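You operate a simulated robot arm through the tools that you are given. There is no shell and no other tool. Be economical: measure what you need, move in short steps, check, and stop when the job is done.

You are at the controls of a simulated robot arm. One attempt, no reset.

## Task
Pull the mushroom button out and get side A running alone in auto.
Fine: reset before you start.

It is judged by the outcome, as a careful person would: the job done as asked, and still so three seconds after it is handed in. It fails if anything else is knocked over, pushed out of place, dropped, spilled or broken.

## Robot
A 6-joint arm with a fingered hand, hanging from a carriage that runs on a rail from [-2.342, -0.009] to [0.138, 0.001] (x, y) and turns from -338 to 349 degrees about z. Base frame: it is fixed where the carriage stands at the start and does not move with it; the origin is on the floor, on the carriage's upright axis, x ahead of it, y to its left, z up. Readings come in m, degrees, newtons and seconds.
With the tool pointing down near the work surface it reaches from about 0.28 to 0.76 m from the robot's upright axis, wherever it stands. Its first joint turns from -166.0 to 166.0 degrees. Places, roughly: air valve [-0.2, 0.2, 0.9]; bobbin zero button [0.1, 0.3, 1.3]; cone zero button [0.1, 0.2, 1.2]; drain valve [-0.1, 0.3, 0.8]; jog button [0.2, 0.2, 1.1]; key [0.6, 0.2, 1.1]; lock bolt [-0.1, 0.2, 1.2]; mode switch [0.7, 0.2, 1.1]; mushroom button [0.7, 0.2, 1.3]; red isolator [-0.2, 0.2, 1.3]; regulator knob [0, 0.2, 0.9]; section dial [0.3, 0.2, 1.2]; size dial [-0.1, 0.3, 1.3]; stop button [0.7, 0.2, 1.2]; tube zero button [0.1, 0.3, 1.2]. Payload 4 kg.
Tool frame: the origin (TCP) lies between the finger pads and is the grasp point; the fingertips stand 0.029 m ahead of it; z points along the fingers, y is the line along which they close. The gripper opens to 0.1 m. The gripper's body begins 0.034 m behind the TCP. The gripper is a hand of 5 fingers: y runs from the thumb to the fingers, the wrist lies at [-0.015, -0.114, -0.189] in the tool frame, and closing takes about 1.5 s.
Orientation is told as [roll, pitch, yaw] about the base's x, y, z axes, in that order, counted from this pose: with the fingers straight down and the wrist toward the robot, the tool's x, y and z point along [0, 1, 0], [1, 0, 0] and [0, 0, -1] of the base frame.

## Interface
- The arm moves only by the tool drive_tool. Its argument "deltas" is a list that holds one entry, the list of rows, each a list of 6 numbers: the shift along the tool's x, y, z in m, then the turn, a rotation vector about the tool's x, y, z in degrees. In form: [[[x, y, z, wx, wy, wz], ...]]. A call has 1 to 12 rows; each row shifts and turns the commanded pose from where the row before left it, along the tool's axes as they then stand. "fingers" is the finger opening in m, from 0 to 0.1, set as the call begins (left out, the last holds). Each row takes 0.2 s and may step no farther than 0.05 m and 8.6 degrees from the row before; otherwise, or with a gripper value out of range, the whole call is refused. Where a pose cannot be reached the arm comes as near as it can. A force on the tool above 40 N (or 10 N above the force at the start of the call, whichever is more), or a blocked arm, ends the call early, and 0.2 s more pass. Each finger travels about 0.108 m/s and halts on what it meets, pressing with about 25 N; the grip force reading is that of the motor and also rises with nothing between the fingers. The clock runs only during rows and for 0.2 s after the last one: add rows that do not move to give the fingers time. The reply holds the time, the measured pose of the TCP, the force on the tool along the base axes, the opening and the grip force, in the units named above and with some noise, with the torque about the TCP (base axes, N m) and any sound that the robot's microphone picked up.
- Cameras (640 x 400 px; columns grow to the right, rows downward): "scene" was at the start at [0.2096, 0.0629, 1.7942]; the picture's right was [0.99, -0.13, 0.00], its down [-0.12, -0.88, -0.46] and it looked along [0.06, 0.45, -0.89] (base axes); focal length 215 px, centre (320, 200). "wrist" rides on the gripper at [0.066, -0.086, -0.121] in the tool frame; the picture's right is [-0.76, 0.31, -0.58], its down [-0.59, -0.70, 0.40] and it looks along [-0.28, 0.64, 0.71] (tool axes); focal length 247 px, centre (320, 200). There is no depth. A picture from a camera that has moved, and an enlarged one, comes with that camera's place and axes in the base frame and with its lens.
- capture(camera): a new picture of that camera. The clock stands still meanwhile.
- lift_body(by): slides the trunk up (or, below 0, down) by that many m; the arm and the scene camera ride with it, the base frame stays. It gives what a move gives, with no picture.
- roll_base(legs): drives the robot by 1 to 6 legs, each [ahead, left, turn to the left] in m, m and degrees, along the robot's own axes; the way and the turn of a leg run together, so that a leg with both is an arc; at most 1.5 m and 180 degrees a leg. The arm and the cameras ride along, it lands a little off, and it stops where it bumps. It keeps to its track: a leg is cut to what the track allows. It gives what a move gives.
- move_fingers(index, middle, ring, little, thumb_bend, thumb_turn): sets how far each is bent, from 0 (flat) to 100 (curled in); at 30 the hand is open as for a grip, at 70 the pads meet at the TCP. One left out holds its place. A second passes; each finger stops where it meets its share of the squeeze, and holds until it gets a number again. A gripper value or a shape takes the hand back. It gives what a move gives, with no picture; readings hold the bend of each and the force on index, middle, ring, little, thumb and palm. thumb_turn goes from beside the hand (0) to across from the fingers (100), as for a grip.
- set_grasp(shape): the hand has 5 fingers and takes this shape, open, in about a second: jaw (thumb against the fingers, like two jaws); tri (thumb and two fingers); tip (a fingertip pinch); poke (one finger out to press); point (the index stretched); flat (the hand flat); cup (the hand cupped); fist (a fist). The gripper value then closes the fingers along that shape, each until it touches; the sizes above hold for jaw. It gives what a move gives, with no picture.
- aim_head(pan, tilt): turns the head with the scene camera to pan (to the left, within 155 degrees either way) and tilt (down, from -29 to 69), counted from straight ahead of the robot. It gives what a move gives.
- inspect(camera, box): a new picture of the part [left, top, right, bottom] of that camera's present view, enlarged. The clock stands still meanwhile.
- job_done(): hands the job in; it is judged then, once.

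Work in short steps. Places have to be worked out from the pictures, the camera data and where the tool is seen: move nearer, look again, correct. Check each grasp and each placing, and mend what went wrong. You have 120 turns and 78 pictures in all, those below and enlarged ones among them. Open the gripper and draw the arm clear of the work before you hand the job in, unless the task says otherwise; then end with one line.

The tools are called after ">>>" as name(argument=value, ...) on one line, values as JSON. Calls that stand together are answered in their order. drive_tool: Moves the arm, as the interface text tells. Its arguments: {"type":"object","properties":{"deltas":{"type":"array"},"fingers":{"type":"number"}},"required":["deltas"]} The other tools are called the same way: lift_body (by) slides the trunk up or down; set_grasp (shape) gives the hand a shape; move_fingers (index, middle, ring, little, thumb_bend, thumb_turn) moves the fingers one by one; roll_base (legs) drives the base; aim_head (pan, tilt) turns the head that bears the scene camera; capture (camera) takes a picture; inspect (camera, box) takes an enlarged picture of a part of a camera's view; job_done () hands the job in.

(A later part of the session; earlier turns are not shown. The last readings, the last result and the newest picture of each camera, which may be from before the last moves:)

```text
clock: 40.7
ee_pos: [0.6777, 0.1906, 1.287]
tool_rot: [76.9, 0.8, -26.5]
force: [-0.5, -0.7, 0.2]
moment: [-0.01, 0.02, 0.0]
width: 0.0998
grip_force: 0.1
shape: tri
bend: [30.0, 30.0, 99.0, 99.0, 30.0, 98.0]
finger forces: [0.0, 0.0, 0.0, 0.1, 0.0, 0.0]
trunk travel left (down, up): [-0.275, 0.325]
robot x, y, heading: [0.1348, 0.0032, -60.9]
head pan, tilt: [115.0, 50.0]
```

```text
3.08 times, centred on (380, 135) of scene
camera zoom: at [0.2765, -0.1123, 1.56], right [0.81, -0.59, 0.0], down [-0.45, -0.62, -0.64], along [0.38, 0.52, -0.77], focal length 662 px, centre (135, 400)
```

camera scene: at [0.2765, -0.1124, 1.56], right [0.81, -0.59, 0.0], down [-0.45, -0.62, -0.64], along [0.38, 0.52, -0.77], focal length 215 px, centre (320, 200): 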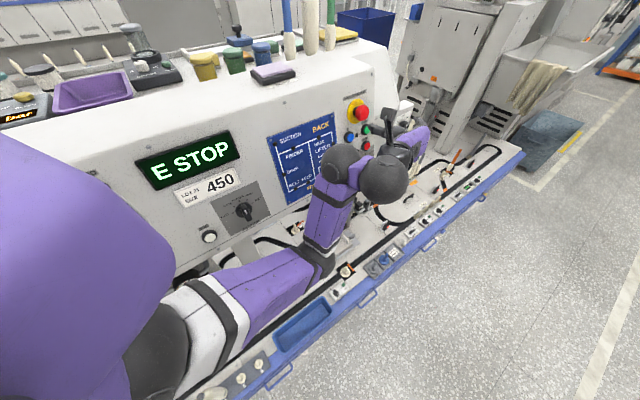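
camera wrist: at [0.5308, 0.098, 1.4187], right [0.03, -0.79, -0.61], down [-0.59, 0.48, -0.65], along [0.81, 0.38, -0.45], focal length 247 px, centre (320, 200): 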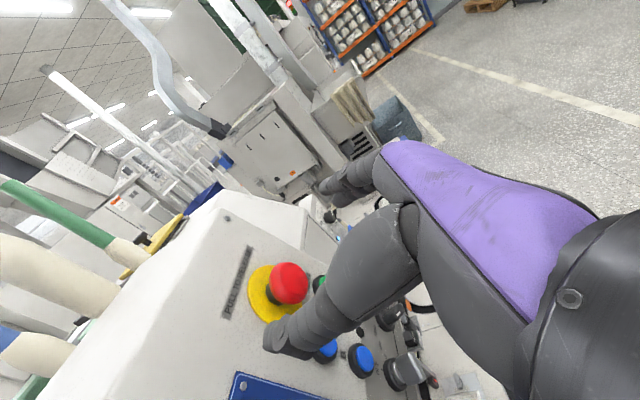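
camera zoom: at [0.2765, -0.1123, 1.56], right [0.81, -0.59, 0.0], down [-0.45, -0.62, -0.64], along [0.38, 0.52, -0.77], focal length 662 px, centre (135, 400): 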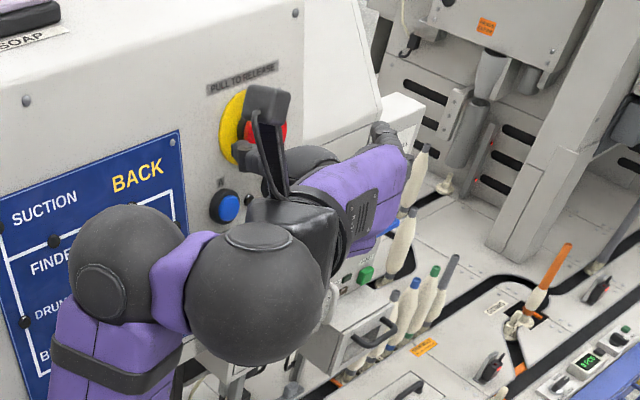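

Reachable now: the thumb is beside the head's left. I'll ease in ~2.5 cm while turning 8° back toward square so the fingers come in alongside on the right.

>>> drive_tool(deltas=[[[0.004, -0.009, 0.009, 4, 0, 0], [0.004, -0.009, 0.012, 4, 0, 0], [0, 0, 0, 0, 0, 0]]])

>>> inspect(camera="wrist", box=[200, 200, 400, 400])

>>> inspect(camera="scene", box=[320, 80, 420, 180])

```text
clock: 41.5
ee_pos: [0.6694, 0.2164, 1.2917]
tool_rot: [76.9, 2.7, -18.8]
force: [-0.6, -0.2, 0.1]
moment: [0.03, 0.01, -0.02]
width: 0.0997
grip_force: 0.0
shape: tri
bend: [30.0, 30.0, 99.0, 99.0, 30.0, 98.0]
finger forces: [0.0, 0.1, 0.1, 0.1, 0.0, 0.0]
trunk travel left (down, up): [-0.275, 0.325]
robot x, y, heading: [0.1324, -0.0, -61.3]
head pan, tilt: [115.0, 50.0]
```

```text
2.00 times, centred on (300, 300) of wrist
camera zoom: at [0.5604, 0.1461, 1.387], right [0.03, -0.78, -0.62], down [-0.61, 0.48, -0.63], along [0.79, 0.4, -0.47], focal length 494 px, centre (360, 0)
```

zoom: 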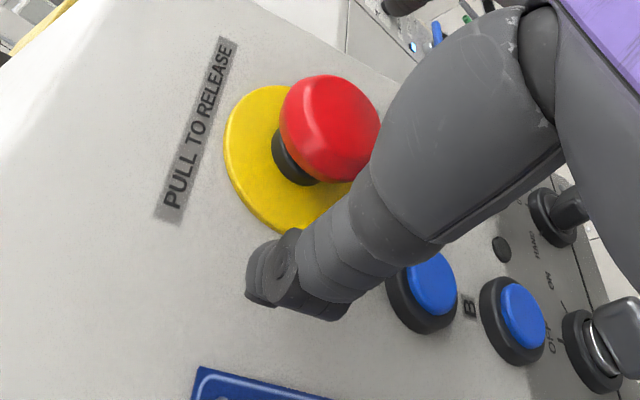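

```text
4.00 times, centred on (370, 130) of scene
camera zoom: at [0.2765, -0.1124, 1.56], right [0.81, -0.59, 0.0], down [-0.45, -0.62, -0.64], along [0.38, 0.52, -0.77], focal length 860 px, centre (120, 480)
```

zoom: 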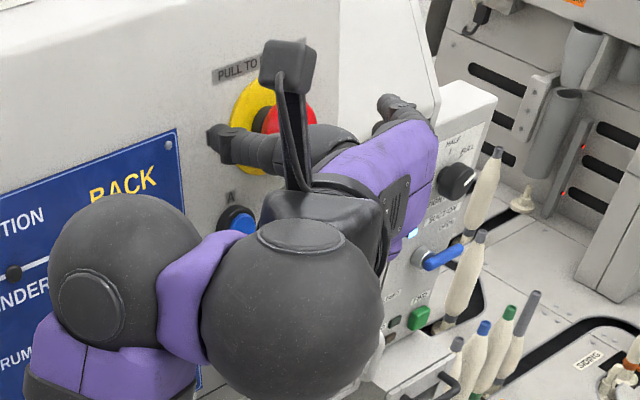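

Thumb tip is at about (0.62, 0.255, 1.292) and the head is centred at about (0.668, 0.243, 1.285), so it's bracketed. I'll close the tri grip on it.

>>> drive_tool(deltas=[[[-0.004, 0, 0, 0, 0, 0], [0, 0, 0, 0, 0, 0], [0, 0, 0, 0, 0, 0], [0, 0, 0, 0, 0, 0], [0, 0, 0, 0, 0, 0], [0, 0, 0, 0, 0, 0]]], fingers=0.015)

>>> inspect(camera="wrist", box=[200, 200, 400, 400])

```text
clock: 42.9
ee_pos: [0.6665, 0.2167, 1.2886]
tool_rot: [76.9, 2.7, -18.8]
force: [-10.4, -4.9, 6.3]
moment: [0.12, -0.01, 0.19]
width: 0.0172
grip_force: 25.0
shape: tri
bend: [72.0, 58.0, 100.0, 100.0, 48.0, 100.0]
finger forces: [7.4, 12.4, 0.0, 0.0, 24.7, 0.0]
trunk travel left (down, up): [-0.275, 0.325]
robot x, y, heading: [0.1308, 0.0011, -61.3]
head pan, tilt: [115.0, 50.0]
```

```text
2.00 times, centred on (300, 300) of wrist
camera zoom: at [0.5575, 0.145, 1.3841], right [0.03, -0.78, -0.62], down [-0.61, 0.48, -0.63], along [0.79, 0.4, -0.47], focal length 494 px, centre (360, 0)
```

zoom: 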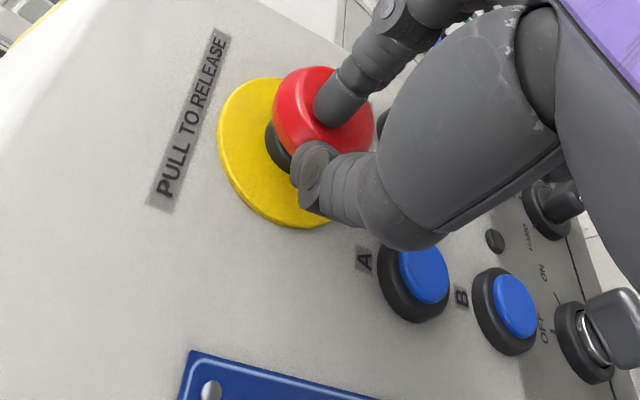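

Thumb is hooked under the head's left rim, and index and middle are on the right. I'll try a pull along the panel normal.

>>> drive_tool(deltas=[[[0, 0.003, -0.009, 0, 0, 0], [0, 0.003, -0.009, 0, 0, 0], [0, 0.003, -0.009, 0, 0, 0], [0, 0, 0, 0, 0, 0]]])

>>> inspect(camera="wrist", box=[200, 200, 400, 400])

>>> capture(camera="scene")

```text
clock: 43.9
ee_pos: [0.6711, 0.1866, 1.2927]
tool_rot: [77.2, 2.5, -18.8]
force: [0.9, -0.8, 0.1]
moment: [-0.02, 0.01, -0.03]
width: 0.0096
grip_force: 24.9
shape: tri
bend: [72.0, 77.0, 100.0, 100.0, 75.0, 100.0]
finger forces: [0.0, 0.1, 0.1, 0.0, 0.1, 0.0]
trunk travel left (down, up): [-0.275, 0.325]
robot x, y, heading: [0.1357, -0.0018, -61.3]
head pan, tilt: [115.0, 50.0]
```

```text
2.00 times, centred on (300, 300) of wrist
camera zoom: at [0.5617, 0.1164, 1.3876], right [0.03, -0.78, -0.62], down [-0.61, 0.48, -0.63], along [0.79, 0.4, -0.46], focal length 494 px, centre (360, 0)
```

zoom: 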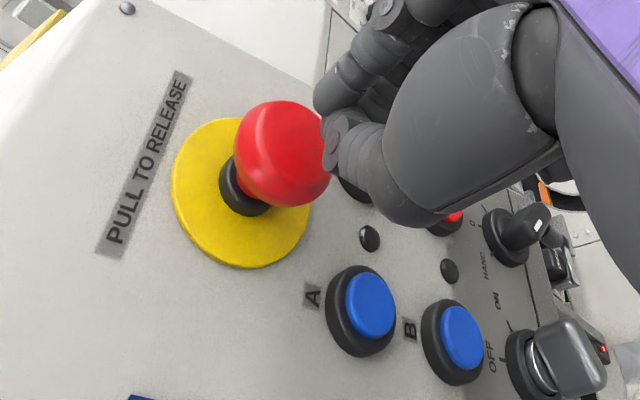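

```text
40 pictures are left
camera scene: at [0.2767, -0.1127, 1.56], right [0.81, -0.59, 0.0], down [-0.45, -0.62, -0.64], along [0.38, 0.52, -0.77], focal length 215 px, centre (320, 200)
```

scene: 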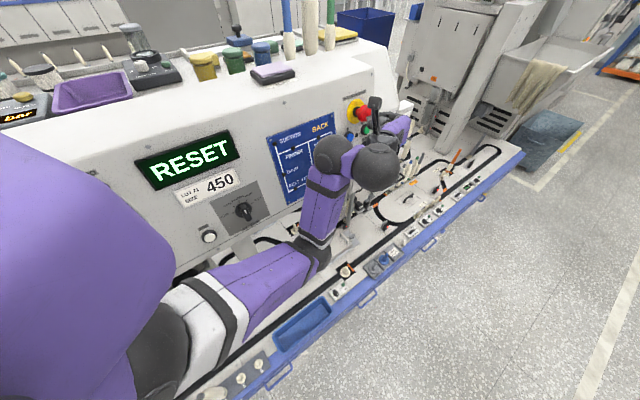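

The display changed from "E STOP" to "RESET", so the mushroom is released. I'll back off, take the poke shape and look at the fingertip.

>>> drive_tool(deltas=[[[0, 0.01, -0.02, 0, 0, 0], [0, 0.01, -0.02, 0, 0, 0], [0, 0, 0, 0, 0, 0]]], fingers=0.05)

>>> set_grasp(shape="poke")

>>> capture(camera="wrist")

>>> inspect(camera="scene", box=[320, 80, 440, 200])

```text
clock: 44.7
ee_pos: [0.6772, 0.1465, 1.3001]
tool_rot: [77.0, 2.7, -18.7]
force: [0.3, 0.4, 0.0]
moment: [-0.02, -0.02, 0.0]
width: 0.0499
grip_force: 0.1
shape: tri
bend: [40.0, 43.0, 99.0, 99.0, 35.0, 100.0]
finger forces: [0.0, 0.0, 0.0, 0.0, 0.1, 0.0]
trunk travel left (down, up): [-0.275, 0.325]
robot x, y, heading: [0.1339, 0.0018, -61.0]
head pan, tilt: [115.0, 50.0]
```

```text
clock: 45.6
ee_pos: [0.6783, 0.1449, 1.3022]
tool_rot: [77.1, 2.6, -18.7]
force: [-0.2, -0.1, 0.2]
moment: [0.02, 0.04, -0.02]
width: 0.0
grip_force: 0.1
shape: poke
bend: [70.0, 70.0, 99.0, 99.0, 100.0, 100.0]
finger forces: [0.1, 0.1, 0.1, 0.1, 0.0, 0.1]
trunk travel left (down, up): [-0.275, 0.325]
robot x, y, heading: [0.1329, 0.0023, -61.2]
head pan, tilt: [115.0, 50.0]
```

```text
39 pictures are left
camera wrist: at [0.5679, 0.0743, 1.3951], right [0.03, -0.78, -0.62], down [-0.61, 0.48, -0.63], along [0.79, 0.4, -0.46], focal length 247 px, centre (320, 200)
```

wrist: 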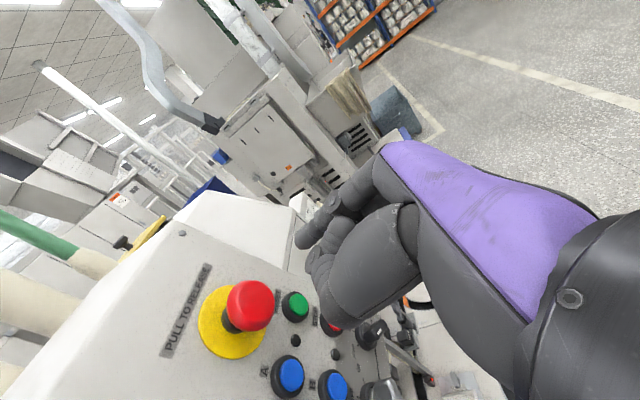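

```text
3.33 times, centred on (380, 140) of scene
camera zoom: at [0.2765, -0.1125, 1.56], right [0.81, -0.59, 0.0], down [-0.45, -0.62, -0.64], along [0.38, 0.52, -0.77], focal length 717 px, centre (120, 400)
```

zoom: 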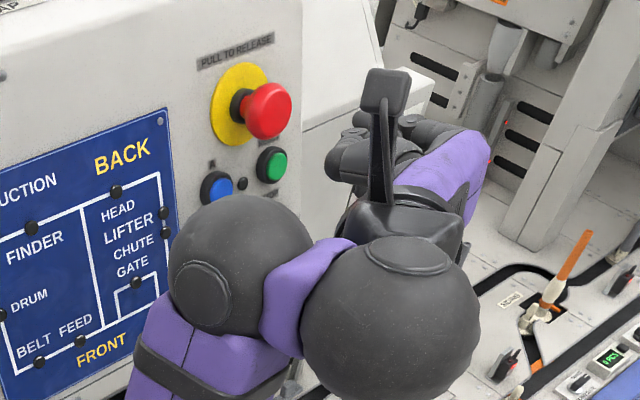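

Poke leaves both index and middle out; I'll curl the middle so only the index tip presses, and move nearer to RESET's height for a look.

>>> move_fingers(middle=100)

>>> lift_body(by=-0.06)

>>> inspect(camera="wrist", box=[200, 160, 420, 380])

```text
clock: 46.6
ee_pos: [0.6786, 0.1455, 1.2995]
tool_rot: [77.1, 2.7, -18.7]
force: [0.8, -0.1, 0.9]
moment: [-0.02, 0.0, -0.02]
width: 0.025
grip_force: 0.2
shape: fingers
bend: [70.0, 100.0, 99.0, 99.0, 100.0, 100.0]
finger forces: [0.0, 0.0, 0.0, 0.0, 0.1, 0.0]
trunk travel left (down, up): [-0.275, 0.325]
robot x, y, heading: [0.1355, -0.002, -61.2]
head pan, tilt: [115.0, 50.0]
```

```text
clock: 47.6
ee_pos: [0.6767, 0.1461, 1.2394]
tool_rot: [77.1, 2.6, -18.7]
force: [0.3, 0.2, 0.6]
moment: [0.01, 0.0, 0.0]
width: 0.025
grip_force: 0.0
shape: fingers
bend: [70.0, 100.0, 99.0, 99.0, 100.0, 100.0]
finger forces: [0.1, 0.0, 0.0, 0.1, 0.0, 0.1]
trunk travel left (down, up): [-0.215, 0.385]
robot x, y, heading: [0.1337, 0.0019, -61.3]
head pan, tilt: [115.0, 50.0]
```

```text
1.82 times, centred on (310, 270) of wrist
camera zoom: at [0.5679, 0.0743, 1.3352], right [0.03, -0.78, -0.62], down [-0.61, 0.48, -0.63], along [0.79, 0.4, -0.46], focal length 449 px, centre (338, 73)
```

zoom: 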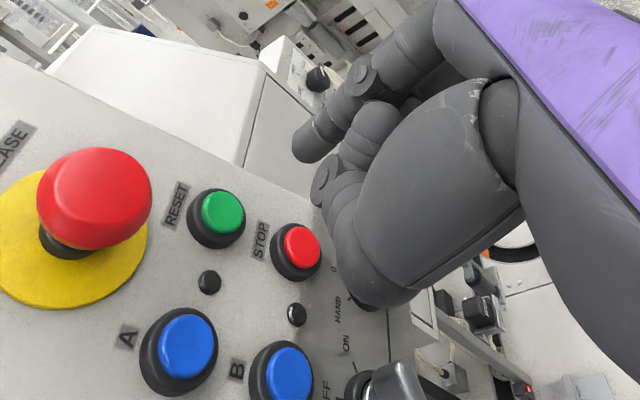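

The index tip is at about (0.692, 0.17, 1.242); the RESET cap is at about (0.697, 0.234, 1.228). I'll approach to ~2 cm and check alignment.

>>> drive_tool(deltas=[[[-0.0015, -0.004, 0.021, 0, 0, 0], [-0.0015, -0.004, 0.021, 0, 0, 0], [0, 0, 0, 0, 0, 0]]])

>>> inspect(camera="wrist", box=[220, 160, 380, 320])

>>> inspect(camera="scene", box=[320, 80, 440, 200])

```text
clock: 48.4
ee_pos: [0.6742, 0.187, 1.2334]
tool_rot: [76.8, 2.7, -18.8]
force: [0.3, -0.1, 0.4]
moment: [-0.01, -0.01, -0.01]
width: 0.0248
grip_force: 0.1
shape: fingers
bend: [70.0, 100.0, 99.0, 99.0, 100.0, 100.0]
finger forces: [0.1, 0.1, 0.1, 0.0, 0.0, 0.0]
out of reach, approached as far as the arm can: row 2
trunk travel left (down, up): [-0.215, 0.385]
robot x, y, heading: [0.1353, -0.0011, -61.5]
head pan, tilt: [115.0, 50.0]
```

```text
2.50 times, centred on (300, 240) of wrist
camera zoom: at [0.5658, 0.1157, 1.3293], right [0.03, -0.78, -0.62], down [-0.61, 0.48, -0.63], along [0.79, 0.4, -0.47], focal length 617 px, centre (370, 100)
```

zoom: 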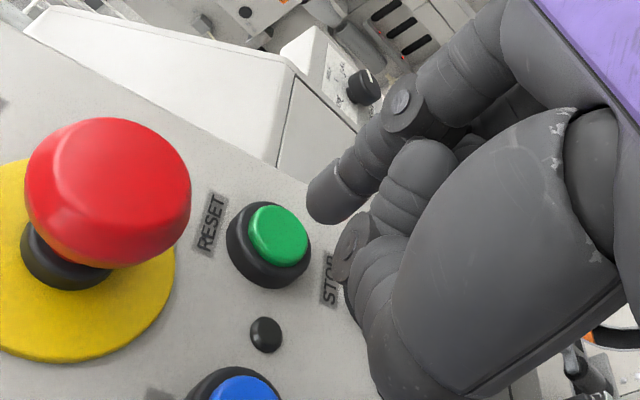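

```text
3.33 times, centred on (380, 140) of scene
camera zoom: at [0.2765, -0.1124, 1.5], right [0.81, -0.59, 0.0], down [-0.45, -0.62, -0.64], along [0.38, 0.52, -0.77], focal length 717 px, centre (120, 400)
```

zoom: 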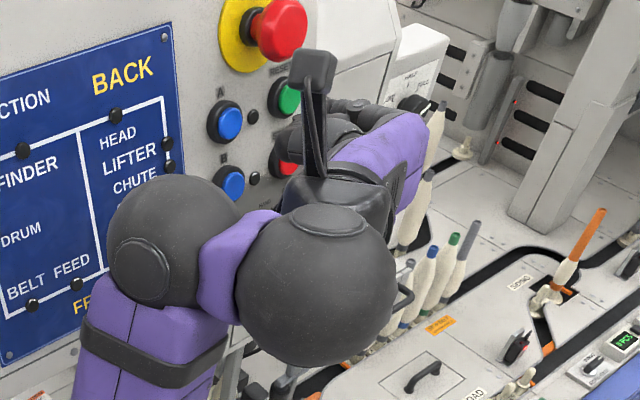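

The tip needs roughly (+0.004, +0.023, −0.010) to meet the cap. I'll press in small steps about 7 mm beyond contact and come back out.

>>> drive_tool(deltas=[[[-0.002, -0.002, 0.01, 0, 0, 0], [-0.002, -0.002, 0.01, 0, 0, 0], [0, -0.001, 0.006, 0, 0, 0], [0, 0, 0.005, 0, 0, 0], [0, 0, 0, 0, 0, 0]]])

>>> inspect(camera="wrist", box=[220, 160, 380, 320])

```text
clock: 49.6
ee_pos: [0.6703, 0.215, 1.2307]
tool_rot: [77.0, 2.7, -18.7]
force: [-0.5, -0.7, 0.2]
moment: [0.02, 0.0, -0.02]
width: 0.025
grip_force: 0.0
shape: fingers
bend: [70.0, 100.0, 99.0, 99.0, 100.0, 100.0]
finger forces: [0.0, 0.0, 0.0, 0.0, 0.1, 0.1]
out of reach, approached as far as the arm can: row 1, 2, 4
trunk travel left (down, up): [-0.215, 0.385]
robot x, y, heading: [0.1343, 0.0006, -61.4]
head pan, tilt: [115.0, 50.0]
```

```text
2.50 times, centred on (300, 240) of wrist
camera zoom: at [0.5605, 0.1435, 1.3266], right [0.03, -0.78, -0.62], down [-0.61, 0.48, -0.63], along [0.79, 0.4, -0.47], focal length 617 px, centre (370, 100)
```

zoom: 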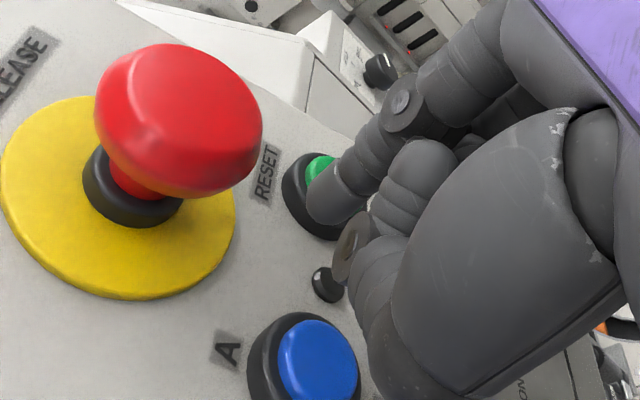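

The tip isn't touching yet and sits about 1 cm too far left of centre, with the arm at its limit again. I'll turn the carriage right 4° for slack (it shifts the tip right and back), lower slightly, and re-approach.

>>> roll_base(legs=[[0, 0, -4]])

>>> lift_body(by=-0.015)

>>> inspect(camera="wrist", box=[220, 160, 380, 320])

```text
clock: 50.5
ee_pos: [0.6839, 0.1759, 1.2318]
tool_rot: [77.0, 2.7, -22.8]
force: [0.7, -0.3, -0.9]
moment: [0.01, -0.01, 0.02]
width: 0.0247
grip_force: 0.1
shape: fingers
bend: [70.0, 100.0, 99.0, 99.0, 100.0, 100.0]
finger forces: [0.0, 0.0, 0.1, 0.0, 0.0, 0.1]
trunk travel left (down, up): [-0.215, 0.385]
robot x, y, heading: [0.1355, 0.003, -65.3]
head pan, tilt: [115.0, 50.0]
```

```text
clock: 51.1
ee_pos: [0.6835, 0.1765, 1.2163]
tool_rot: [77.1, 2.7, -22.8]
force: [-1.1, 0.7, 0.2]
moment: [-0.01, 0.0, 0.06]
width: 0.0252
grip_force: 0.1
shape: fingers
bend: [70.0, 100.0, 99.0, 99.0, 100.0, 100.0]
finger forces: [0.0, 0.0, 0.0, 0.0, 0.1, 0.0]
trunk travel left (down, up): [-0.2, 0.4]
robot x, y, heading: [0.1373, -0.0025, -65.4]
head pan, tilt: [115.0, 50.0]
```

```text
2.50 times, centred on (300, 240) of wrist
camera zoom: at [0.5694, 0.1132, 1.3116], right [-0.03, -0.78, -0.62], down [-0.58, 0.52, -0.63], along [0.82, 0.34, -0.47], focal length 617 px, centre (370, 100)
```

zoom: 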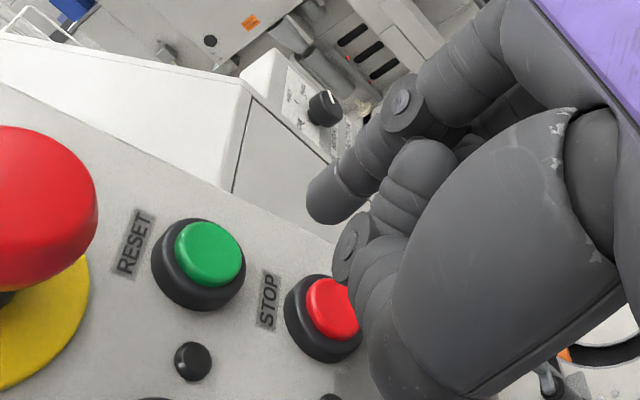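

From the tool-frame geometry the tip is at about (0.699, 0.204, 1.218) and the cap at (0.693, 0.235, 1.228). I'll approach and press ~7 mm beyond contact.

>>> drive_tool(deltas=[[[0.005, -0.006, 0.007, 0, 0, 0], [0.005, -0.006, 0.007, 0, 0, 0], [0.004, -0.004, 0.006, 0, 0, 0], [0.001, -0.002, 0.005, 0, 0, 0], [0.001, -0.002, 0.005, 0, 0, 0], [0, 0, 0, 0, 0, 0]]])

>>> inspect(camera="wrist", box=[220, 160, 380, 320])

```text
clock: 52.5
ee_pos: [0.6788, 0.2144, 1.2262]
tool_rot: [77.0, 2.7, -22.7]
force: [0.0, 0.1, 0.3]
moment: [-0.01, 0.01, 0.01]
width: 0.0248
grip_force: 0.1
shape: fingers
bend: [70.0, 100.0, 99.0, 99.0, 100.0, 100.0]
finger forces: [0.0, 0.0, 0.0, 0.1, 0.0, 0.0]
trunk travel left (down, up): [-0.2, 0.4]
robot x, y, heading: [0.1323, -0.0017, -65.2]
head pan, tilt: [115.0, 50.0]
```

```text
2.50 times, centred on (300, 240) of wrist
camera zoom: at [0.564, 0.1512, 1.3213], right [-0.03, -0.78, -0.62], down [-0.58, 0.52, -0.63], along [0.82, 0.34, -0.47], focal length 617 px, centre (370, 100)
```

zoom: 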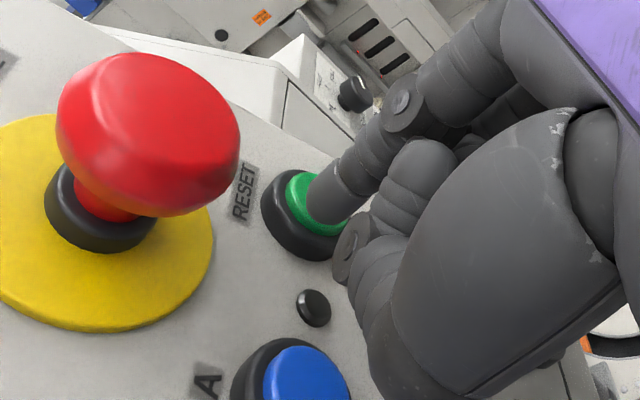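

Well aligned over the RESET cap, not touching yet. I'll push on in small steps.

>>> drive_tool(deltas=[[[0, -0.0019, 0.0046, 0, 0, 0], [0, -0.0019, 0.0046, 0, 0, 0], [0, -0.001, 0.003, 0, 0, 0], [0, 0, 0, 0, 0, 0]]])

>>> inspect(camera="wrist", box=[220, 160, 380, 320])

```text
clock: 53.5
ee_pos: [0.6782, 0.2274, 1.2231]
tool_rot: [76.9, 2.7, -22.8]
force: [-0.1, 0.1, 0.1]
moment: [-0.03, -0.02, -0.01]
width: 0.0246
grip_force: 0.2
shape: fingers
bend: [70.0, 100.0, 99.0, 99.0, 100.0, 100.0]
finger forces: [0.0, 0.0, 0.0, 0.1, 0.0, 0.1]
trunk travel left (down, up): [-0.2, 0.4]
robot x, y, heading: [0.1344, 0.0006, -65.1]
head pan, tilt: [115.0, 50.0]
```

```text
2.50 times, centred on (300, 240) of wrist
camera zoom: at [0.5643, 0.1642, 1.3189], right [-0.03, -0.78, -0.62], down [-0.58, 0.52, -0.63], along [0.82, 0.34, -0.47], focal length 617 px, centre (370, 100)
```

zoom: 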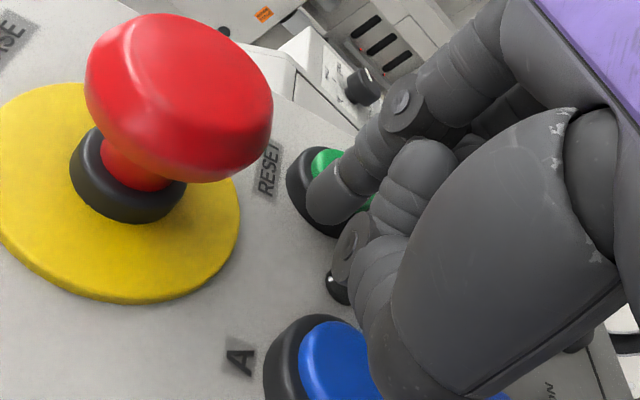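

Still no contact, so the curled tip reaches less far than modelled. I'll push on along the finger axis in 4 mm steps, watching force.

>>> drive_tool(deltas=[[[0, 0.001, 0.004, 0, 0, 0], [0, 0, 0.004, 0, 0, 0], [0, 0, 0.004, 0, 0, 0], [0, 0, 0, 0, 0, 0]]])

>>> inspect(camera="wrist", box=[220, 160, 380, 320])

```text
clock: 54.5
ee_pos: [0.6841, 0.2334, 1.2224]
tool_rot: [76.7, 2.8, -23.1]
force: [-6.0, -13.6, 8.9]
moment: [0.22, -0.1, -0.06]
width: 0.023
grip_force: 11.6
shape: fingers
bend: [71.0, 100.0, 99.0, 99.0, 100.0, 100.0]
finger forces: [22.4, 0.0, 0.0, 0.1, 0.0, 0.0]
trunk travel left (down, up): [-0.2, 0.4]
robot x, y, heading: [0.1346, -0.0001, -65.5]
head pan, tilt: [115.0, 50.0]
heard: click
```

```text
2.50 times, centred on (300, 240) of wrist
camera zoom: at [0.5684, 0.1725, 1.3182], right [-0.03, -0.78, -0.62], down [-0.58, 0.52, -0.63], along [0.82, 0.34, -0.47], focal length 617 px, centre (370, 100)
```

zoom: 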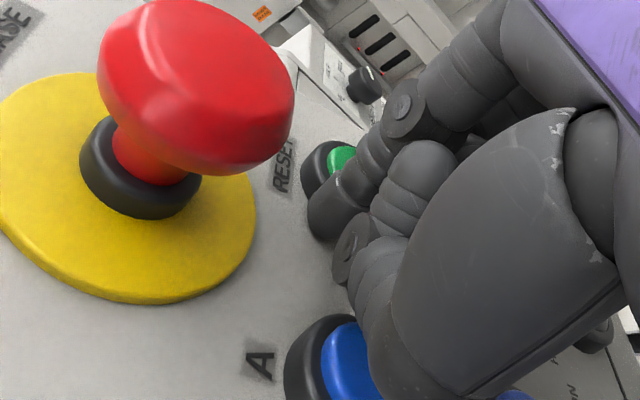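

A click was heard with 22 N on the index. I'll retract and read the display and the key and mode positions.

>>> drive_tool(deltas=[[[0, 0, -0.015, 0, 0, 0], [0, 0.005, -0.025, 0, 0, 0], [0, 0.01, -0.03, 0, 0, 0], [0, 0, 0, 0, 0, 0]]])

>>> capture(camera="scene")

>>> inspect(camera="wrist", box=[200, 200, 400, 400])

```text
clock: 55.5
ee_pos: [0.671, 0.1687, 1.2365]
tool_rot: [76.9, 2.7, -22.9]
force: [0.3, 0.0, 0.3]
moment: [-0.03, 0.0, -0.01]
width: 0.0249
grip_force: 0.0
shape: fingers
bend: [70.0, 100.0, 99.0, 99.0, 100.0, 100.0]
finger forces: [0.0, 0.1, 0.0, 0.0, 0.1, 0.0]
trunk travel left (down, up): [-0.2, 0.4]
robot x, y, heading: [0.1342, 0.0025, -65.0]
head pan, tilt: [115.0, 50.0]
```

```text
29 pictures are left
camera scene: at [0.2682, -0.1223, 1.485], right [0.76, -0.65, 0.0], down [-0.49, -0.58, -0.64], along [0.42, 0.49, -0.77], focal length 215 px, centre (320, 200)
```

scene: 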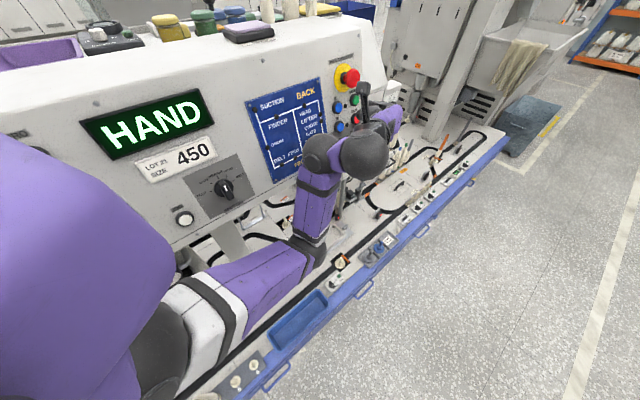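

```text
2.00 times, centred on (300, 300) of wrist
camera zoom: at [0.5571, 0.1052, 1.3319], right [-0.03, -0.78, -0.62], down [-0.58, 0.52, -0.63], along [0.82, 0.34, -0.47], focal length 494 px, centre (360, 0)
```

zoom: 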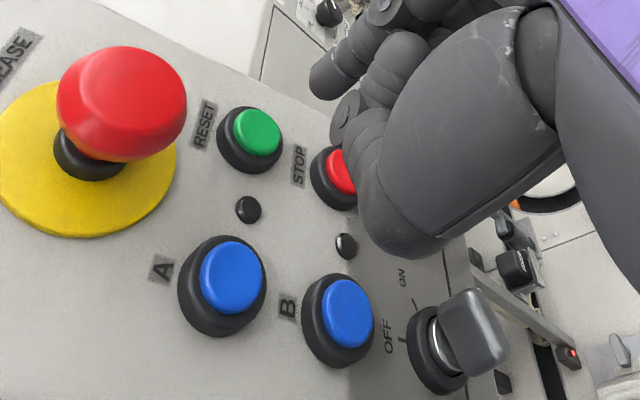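

RESET took: the display now reads "HAND", so the mode must go to AUTO. I'll swing the arm away to get an unobstructed look at the key and mode switch.

>>> roll_base(legs=[[0, 0, -25]])

>>> aim_head(pan=138, tilt=35)

>>> capture(camera="scene")

```text
clock: 57.2
ee_pos: [0.6927, -0.0734, 1.236]
tool_rot: [77.0, 2.7, -47.8]
force: [-0.4, 1.5, -0.1]
moment: [0.02, 0.0, 0.0]
width: 0.025
grip_force: 0.0
shape: fingers
bend: [70.0, 100.0, 99.0, 99.0, 100.0, 100.0]
finger forces: [0.1, 0.0, 0.0, 0.0, 0.0, 0.1]
trunk travel left (down, up): [-0.2, 0.4]
robot x, y, heading: [0.1335, 0.003, -90.4]
head pan, tilt: [115.0, 50.0]
```

```text
clock: 58.0
ee_pos: [0.692, -0.0744, 1.2368]
tool_rot: [76.9, 2.7, -47.9]
force: [-0.2, -0.6, 0.1]
moment: [0.01, 0.0, 0.0]
width: 0.0249
grip_force: 0.0
shape: fingers
bend: [70.0, 100.0, 99.0, 99.0, 100.0, 100.0]
finger forces: [0.0, 0.0, 0.1, 0.0, 0.0, 0.0]
trunk travel left (down, up): [-0.2, 0.4]
robot x, y, heading: [0.1337, 0.0001, -90.3]
head pan, tilt: [138.0, 35.0]
```

```text
27 pictures are left
camera scene: at [0.1931, -0.1341, 1.5067], right [0.74, -0.67, 0.0], down [-0.39, -0.42, -0.82], along [0.55, 0.61, -0.57], focal length 215 px, centre (320, 200)
```

scene: 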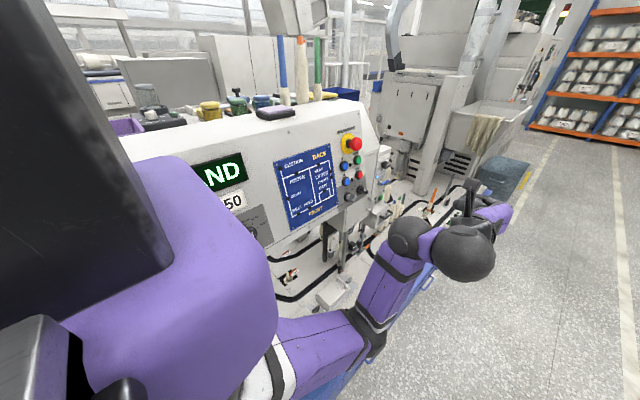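

>>> inspect(camera="scene", box=[325, 150, 381, 210])

```text
6.67 times, centred on (353, 180) of scene
camera zoom: at [0.1931, -0.1341, 1.5067], right [0.74, -0.67, 0.0], down [-0.39, -0.42, -0.82], along [0.55, 0.61, -0.57], focal length 1434 px, centre (100, 333)
```

zoom: 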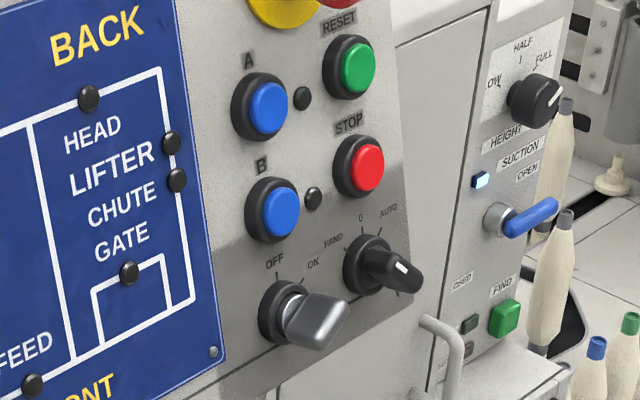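

The key bow lies along the ON tick, so the key is ON; the mode knob is at HAND with AUTO ~85° clockwise. I'll lower the trunk to the mode knob's height while clear of the panel, extend the index a little, then swing back in part-way.

>>> lift_body(by=-0.105)

>>> move_fingers(index=58)

>>> roll_base(legs=[[0, 0, 20]])

>>> capture(camera="wrist")

```text
clock: 59.4
ee_pos: [0.6928, -0.0757, 1.1322]
tool_rot: [77.0, 2.7, -47.9]
force: [0.2, 0.7, -0.6]
moment: [0.01, 0.01, 0.0]
width: 0.0247
grip_force: 0.1
shape: fingers
bend: [70.0, 100.0, 99.0, 99.0, 100.0, 100.0]
finger forces: [0.0, 0.0, 0.0, 0.1, 0.1, 0.1]
trunk travel left (down, up): [-0.095, 0.505]
robot x, y, heading: [0.1296, 0.0049, -90.4]
head pan, tilt: [138.0, 35.0]
```

```text
clock: 60.4
ee_pos: [0.6937, -0.0748, 1.1317]
tool_rot: [77.0, 2.7, -47.8]
force: [0.3, 0.2, 0.6]
moment: [0.0, 0.02, 0.02]
width: 0.0359
grip_force: 0.0
shape: fingers
bend: [57.0, 100.0, 99.0, 99.0, 100.0, 100.0]
finger forces: [0.0, 0.0, 0.1, 0.0, 0.0, 0.1]
trunk travel left (down, up): [-0.095, 0.505]
robot x, y, heading: [0.1323, -0.0001, -90.3]
head pan, tilt: [138.0, 35.0]
```

```text
clock: 61.9
ee_pos: [0.6839, 0.1216, 1.1329]
tool_rot: [77.0, 2.7, -27.7]
force: [0.5, 0.2, 0.8]
moment: [0.0, -0.02, 0.0]
width: 0.0362
grip_force: 0.1
shape: fingers
bend: [57.0, 100.0, 99.0, 99.0, 100.0, 100.0]
finger forces: [0.1, 0.0, 0.1, 0.0, 0.0, 0.1]
trunk travel left (down, up): [-0.095, 0.505]
robot x, y, heading: [0.1317, 0.0029, -70.1]
head pan, tilt: [138.0, 35.0]
```

```text
25 pictures are left
camera wrist: at [0.5646, 0.0689, 1.2269], right [-0.1, -0.78, -0.62], down [-0.53, 0.57, -0.63], along [0.84, 0.27, -0.47], focal length 247 px, centre (320, 200)
```

wrist: 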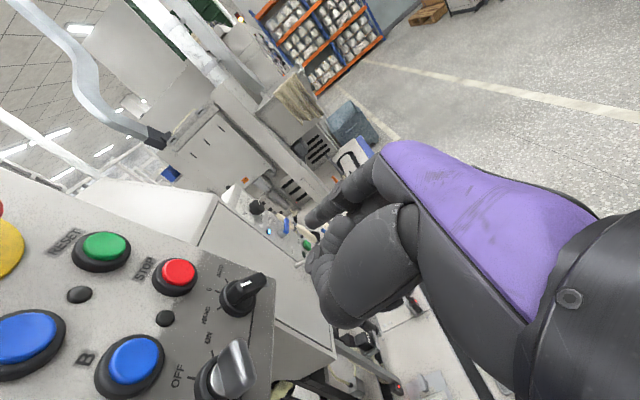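

>>> inspect(camera="wrist", box=[170, 200, 350, 380])

```text
2.22 times, centred on (260, 290) of wrist
camera zoom: at [0.5646, 0.0689, 1.2269], right [-0.1, -0.78, -0.62], down [-0.53, 0.57, -0.63], along [0.84, 0.27, -0.47], focal length 549 px, centre (453, 0)
```

zoom: 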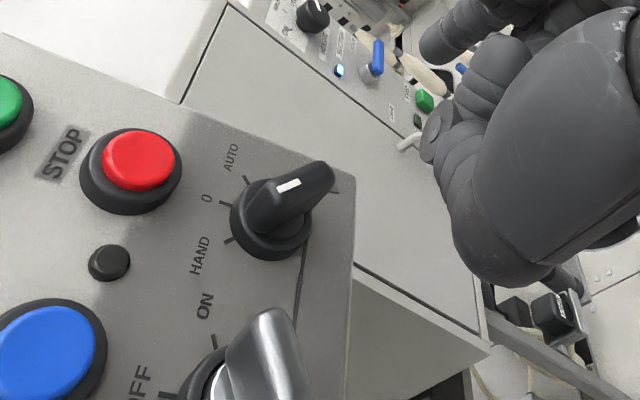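

The knob mark points at HAND; the bar protrudes. I plan to hook the bar's lower-right end with the index from the right and sweep it left along an arc, so nothing goes near the key. First I'll move the thumb aside.

>>> move_fingers(thumb_turn=0, thumb_bend=30, index=60)

>>> capture(camera="wrist")

```text
clock: 62.9
ee_pos: [0.6832, 0.1219, 1.1309]
tool_rot: [77.0, 2.8, -27.7]
force: [-0.1, -0.4, -0.3]
moment: [0.02, -0.02, 0.01]
width: 0.1223
grip_force: 0.0
shape: fingers
bend: [60.0, 100.0, 99.0, 99.0, 30.0, 0.0]
finger forces: [0.0, 0.1, 0.0, 0.0, 0.0, 0.0]
trunk travel left (down, up): [-0.095, 0.505]
robot x, y, heading: [0.137, 0.0004, -70.4]
head pan, tilt: [138.0, 35.0]
```

```text
23 pictures are left
camera wrist: at [0.5646, 0.0688, 1.2269], right [-0.1, -0.78, -0.62], down [-0.53, 0.57, -0.63], along [0.84, 0.27, -0.47], focal length 247 px, centre (320, 200)
```

wrist: 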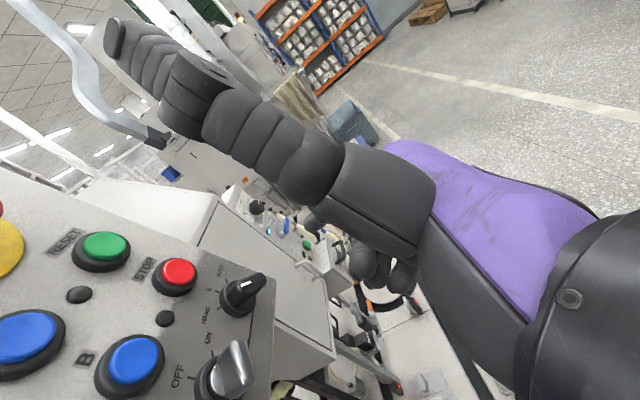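

The thumb now stands up toward the buttons, which isn't safe. I'll curl it tightly beside the hand and check.

>>> move_fingers(thumb_turn=0, thumb_bend=100)

>>> capture(camera="wrist")

```text
clock: 63.9
ee_pos: [0.6839, 0.122, 1.1316]
tool_rot: [77.0, 2.7, -27.7]
force: [0.6, -1.0, -0.3]
moment: [0.0, 0.01, 0.0]
width: 0.0539
grip_force: 0.0
shape: fingers
bend: [60.0, 100.0, 99.0, 99.0, 100.0, 0.0]
finger forces: [0.1, 0.0, 0.1, 0.0, 0.1, 0.1]
trunk travel left (down, up): [-0.095, 0.505]
robot x, y, heading: [0.1329, -0.0021, -70.3]
head pan, tilt: [138.0, 35.0]
```

```text
22 pictures are left
camera wrist: at [0.5646, 0.0688, 1.2269], right [-0.1, -0.78, -0.62], down [-0.53, 0.57, -0.63], along [0.84, 0.27, -0.47], focal length 247 px, centre (320, 200)
```

wrist: 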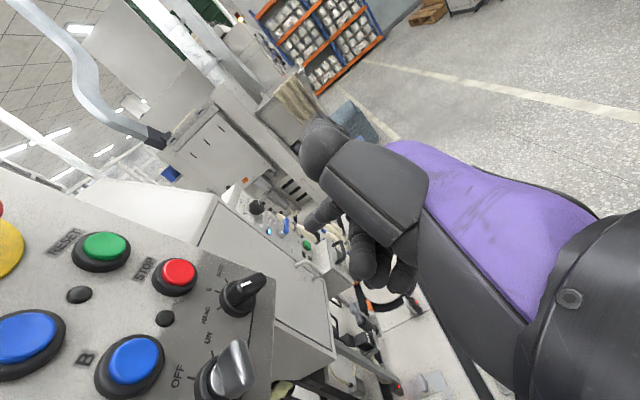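

The thumb is now tucked in and the index stands alone. The index tip is at about (0.715, 0.137, 1.134) and the knob centre about (0.703, 0.229, 1.118). I'll move to a pre-position right of the knob.

>>> drive_tool(deltas=[[[0.005, -0.004, 0.02, 0, 0, 0], [0.005, -0.004, 0.02, 0, 0, 0], [0, 0, 0, 0, 0, 0]]])

>>> inspect(camera="wrist", box=[190, 160, 390, 360])

```text
clock: 64.7
ee_pos: [0.6973, 0.1629, 1.1337]
tool_rot: [76.9, 2.7, -27.7]
force: [0.2, 0.3, -0.3]
moment: [-0.03, 0.03, 0.03]
width: 0.054
grip_force: 0.1
shape: fingers
bend: [60.0, 100.0, 99.0, 99.0, 100.0, 0.0]
finger forces: [0.1, 0.0, 0.1, 0.1, 0.0, 0.0]
trunk travel left (down, up): [-0.095, 0.505]
robot x, y, heading: [0.1371, 0.0008, -70.4]
head pan, tilt: [138.0, 35.0]
```

```text
2.00 times, centred on (290, 260) of wrist
camera zoom: at [0.5771, 0.1089, 1.2283], right [-0.1, -0.78, -0.62], down [-0.53, 0.57, -0.63], along [0.84, 0.27, -0.47], focal length 494 px, centre (380, 80)
```

zoom: 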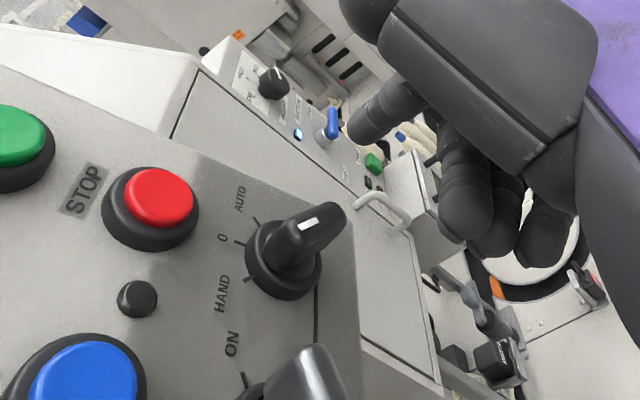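

The view confirms the model: knob centre (0.7025, 0.231, 1.1195), bar front about 30 mm proud, tip at (0.729, 0.178, 1.137). I'll insert the tip beside the bar on its right, about 14 mm off the panel.

>>> drive_tool(deltas=[[[0, -0.007, 0.012, 0, 0, 0], [0, -0.007, 0.012, 0, 0, 0], [0, -0.007, 0.012, 0, 0, 0], [0, 0, 0, 0, 0, 0]]])

>>> inspect(camera="wrist", box=[240, 140, 400, 300])

```text
clock: 65.7
ee_pos: [0.6925, 0.2029, 1.1256]
tool_rot: [76.9, 2.7, -27.8]
force: [0.6, -1.7, 1.4]
moment: [0.02, 0.0, -0.01]
width: 0.0536
grip_force: 1.1
shape: fingers
bend: [59.0, 100.0, 99.0, 99.0, 100.0, 0.0]
finger forces: [1.7, 0.0, 0.0, 0.1, 0.1, 0.1]
trunk travel left (down, up): [-0.095, 0.505]
robot x, y, heading: [0.1344, 0.0007, -70.1]
head pan, tilt: [138.0, 35.0]
```

```text
2.50 times, centred on (320, 220) of wrist
camera zoom: at [0.574, 0.15, 1.2211], right [-0.1, -0.78, -0.62], down [-0.53, 0.57, -0.63], along [0.84, 0.27, -0.47], focal length 617 px, centre (320, 150)
```

zoom: 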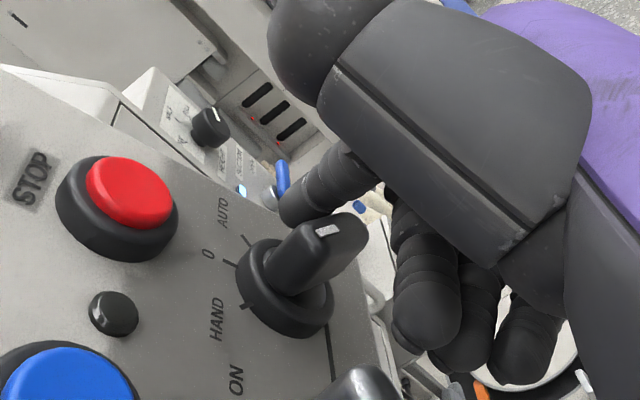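

The tip is just beside the bar on its right side. I'll sweep the first part of the arc: down, then left-down.

>>> drive_tool(deltas=[[[-0.0062, -0.0012, -0.0007, 0, 0, 0], [-0.0072, -0.0015, -0.0009, 0, 0, 0], [-0.0065, -0.0038, -0.002, 0, 0, 0], [-0.0046, -0.0049, -0.0026, 0, 0, 0], [0, 0, 0, 0, 0, 0]]])

>>> inspect(camera="wrist", box=[240, 140, 400, 300])

```text
clock: 66.9
ee_pos: [0.678, 0.1989, 1.1031]
tool_rot: [77.0, 2.7, -27.7]
force: [4.2, -1.7, -1.6]
moment: [0.03, 0.05, -0.03]
width: 0.0529
grip_force: 2.4
shape: fingers
bend: [57.0, 100.0, 99.0, 99.0, 100.0, 0.0]
finger forces: [3.9, 0.1, 0.0, 0.0, 0.0, 0.1]
trunk travel left (down, up): [-0.095, 0.505]
robot x, y, heading: [0.1336, 0.0012, -70.1]
head pan, tilt: [138.0, 35.0]
```

```text
2.50 times, centred on (320, 220) of wrist
camera zoom: at [0.5583, 0.1457, 1.1985], right [-0.1, -0.78, -0.62], down [-0.53, 0.57, -0.63], along [0.84, 0.27, -0.47], focal length 617 px, centre (320, 150)
```

zoom: 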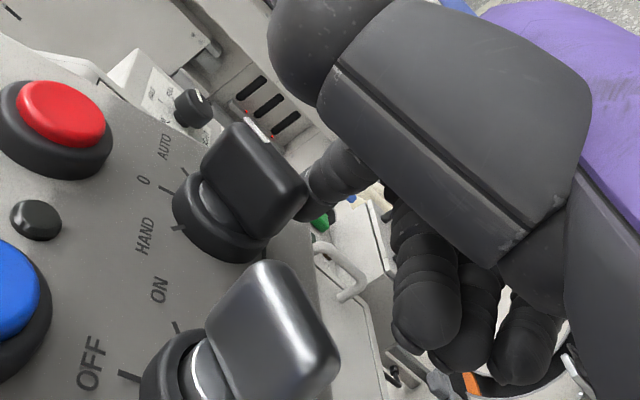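

The bar is turning clockwise with about 4 N. I'll continue the arc to the left.

>>> drive_tool(deltas=[[[-0.0015, -0.0043, -0.0022, 0, 0, 0], [0.0005, -0.0045, -0.0023, 0, 0, 0], [0.001, -0.0045, -0.0023, 0, 0, 0], [0, 0, 0, 0, 0, 0]]])

>>> inspect(camera="wrist", box=[240, 140, 400, 300])

>>> capture(camera="scene")

```text
clock: 67.9
ee_pos: [0.6633, 0.2007, 1.1045]
tool_rot: [76.9, 2.8, -27.7]
force: [3.9, 0.5, -6.1]
moment: [-0.03, 0.2, 0.0]
width: 0.0533
grip_force: 3.1
shape: fingers
bend: [57.0, 100.0, 99.0, 99.0, 100.0, 0.0]
finger forces: [6.8, 0.0, 0.0, 0.1, 0.0, 0.1]
trunk travel left (down, up): [-0.095, 0.505]
robot x, y, heading: [0.1351, -0.0036, -70.4]
head pan, tilt: [138.0, 35.0]
```

```text
2.50 times, centred on (320, 220) of wrist
camera zoom: at [0.5435, 0.1463, 1.2007], right [-0.1, -0.78, -0.62], down [-0.53, 0.57, -0.63], along [0.84, 0.27, -0.47], focal length 617 px, centre (320, 150)
```

zoom: 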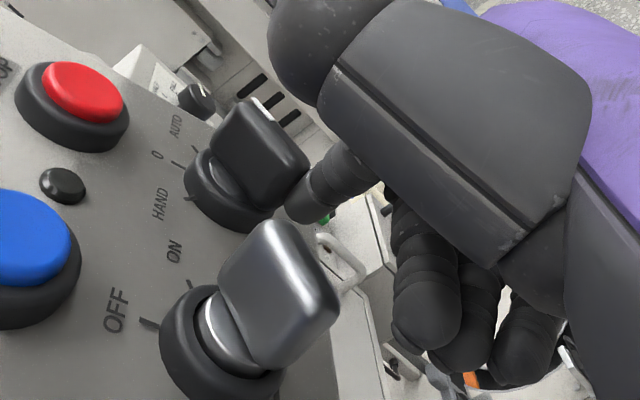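

```text
17 pictures are left
camera scene: at [0.236, -0.1058, 1.4017], right [0.93, -0.38, 0.0], down [-0.22, -0.53, -0.82], along [0.31, 0.76, -0.57], focal length 215 px, centre (320, 200)
```

scene: 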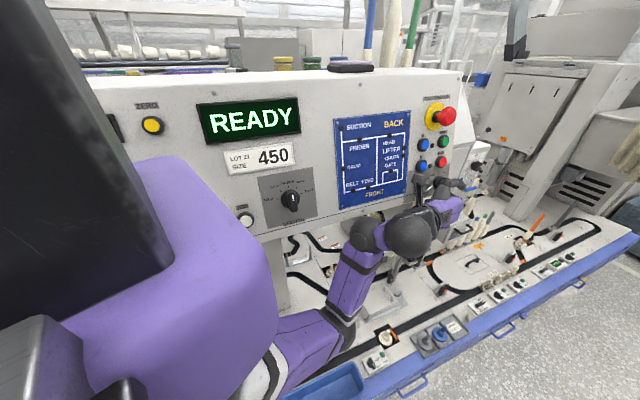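

The display reads "READY". I'll ease the finger down-right off the bar and back out, then check the knob.

>>> drive_tool(deltas=[[[-0.003, 0.007, 0.003, 0, 0, 0], [0, 0.009, -0.018, 0, 0, 0], [0, 0.009, -0.018, 0, 0, 0], [0, 0.008, -0.02, 0, 0, 0], [0, 0, 0, 0, 0, 0]]])

>>> inspect(camera="wrist", box=[170, 160, 350, 340])

```text
clock: 69.1
ee_pos: [0.6669, 0.1374, 1.1138]
tool_rot: [77.0, 2.7, -27.7]
force: [-0.4, -0.7, 0.6]
moment: [0.02, -0.02, -0.01]
width: 0.0539
grip_force: 0.1
shape: fingers
bend: [60.0, 100.0, 99.0, 99.0, 100.0, 0.0]
finger forces: [0.1, 0.0, 0.0, 0.0, 0.0, 0.0]
trunk travel left (down, up): [-0.095, 0.505]
robot x, y, heading: [0.1309, -0.0016, -70.2]
head pan, tilt: [138.0, 35.0]
```

```text
2.22 times, centred on (260, 250) of wrist
camera zoom: at [0.5482, 0.0837, 1.2089], right [-0.1, -0.78, -0.62], down [-0.53, 0.57, -0.63], along [0.84, 0.27, -0.47], focal length 549 px, centre (453, 89)
```

zoom: 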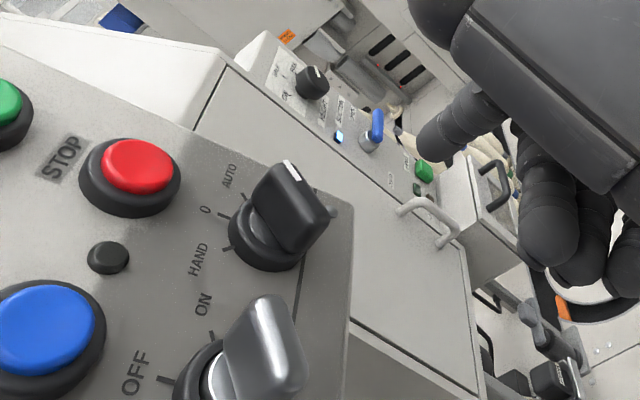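

The mark points at AUTO. Now for button A: I'll raise the trunk to its height, put the thumb back as in the RESET press, and look.

>>> lift_body(by=0.105)

>>> move_fingers(thumb_turn=100, thumb_bend=100, index=60)

>>> drive_tool(deltas=[[[0, -0.02, 0, 0, 0, 0], [0, -0.02, 0, 0, 0, 0], [0, -0.01, 0, 0, 0, 0], [0, 0, 0, 0, 0, 0]]])

>>> inspect(camera="wrist", box=[200, 160, 400, 360])

```text
clock: 70.5
ee_pos: [0.6677, 0.1369, 1.2187]
tool_rot: [77.0, 2.7, -27.6]
force: [0.3, -1.2, -0.4]
moment: [0.0, 0.02, 0.01]
width: 0.0539
grip_force: 0.1
shape: fingers
bend: [60.0, 100.0, 99.0, 99.0, 100.0, 0.0]
finger forces: [0.1, 0.1, 0.0, 0.0, 0.0, 0.0]
trunk travel left (down, up): [-0.2, 0.4]
robot x, y, heading: [0.1307, -0.0035, -70.2]
head pan, tilt: [138.0, 35.0]
```

```text
clock: 71.5
ee_pos: [0.6679, 0.1375, 1.2182]
tool_rot: [77.0, 2.8, -27.7]
force: [-0.2, 0.4, 0.4]
moment: [0.04, -0.02, 0.0]
width: 0.0267
grip_force: 0.1
shape: fingers
bend: [59.0, 100.0, 99.0, 99.0, 98.0, 94.0]
finger forces: [0.1, 0.1, 0.0, 0.1, 0.0, 0.0]
trunk travel left (down, up): [-0.2, 0.4]
robot x, y, heading: [0.1315, -0.0021, -70.5]
head pan, tilt: [138.0, 35.0]
```

```text
clock: 72.5
ee_pos: [0.6234, 0.1607, 1.2219]
tool_rot: [77.0, 2.7, -27.6]
force: [-0.1, 0.2, -0.2]
moment: [0.0, 0.0, 0.0]
width: 0.0271
grip_force: 0.0
shape: fingers
bend: [59.0, 100.0, 99.0, 99.0, 98.0, 94.0]
finger forces: [0.0, 0.0, 0.0, 0.0, 0.0, 0.1]
trunk travel left (down, up): [-0.2, 0.4]
robot x, y, heading: [0.1323, -0.0051, -70.1]
head pan, tilt: [138.0, 35.0]
```

```text
2.00 times, centred on (300, 260) of wrist
camera zoom: at [0.5038, 0.1078, 1.3162], right [-0.1, -0.78, -0.62], down [-0.53, 0.57, -0.63], along [0.84, 0.27, -0.47], focal length 494 px, centre (360, 80)
```

zoom: 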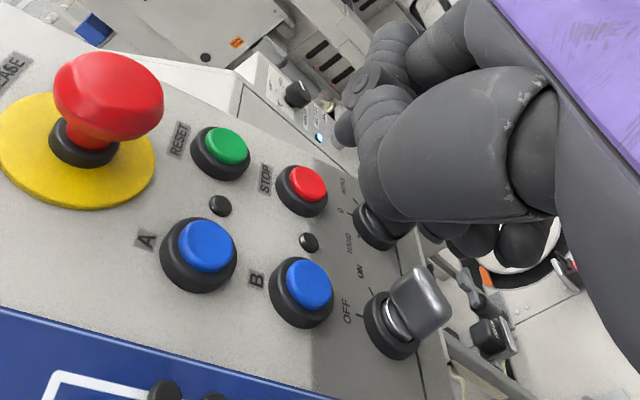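

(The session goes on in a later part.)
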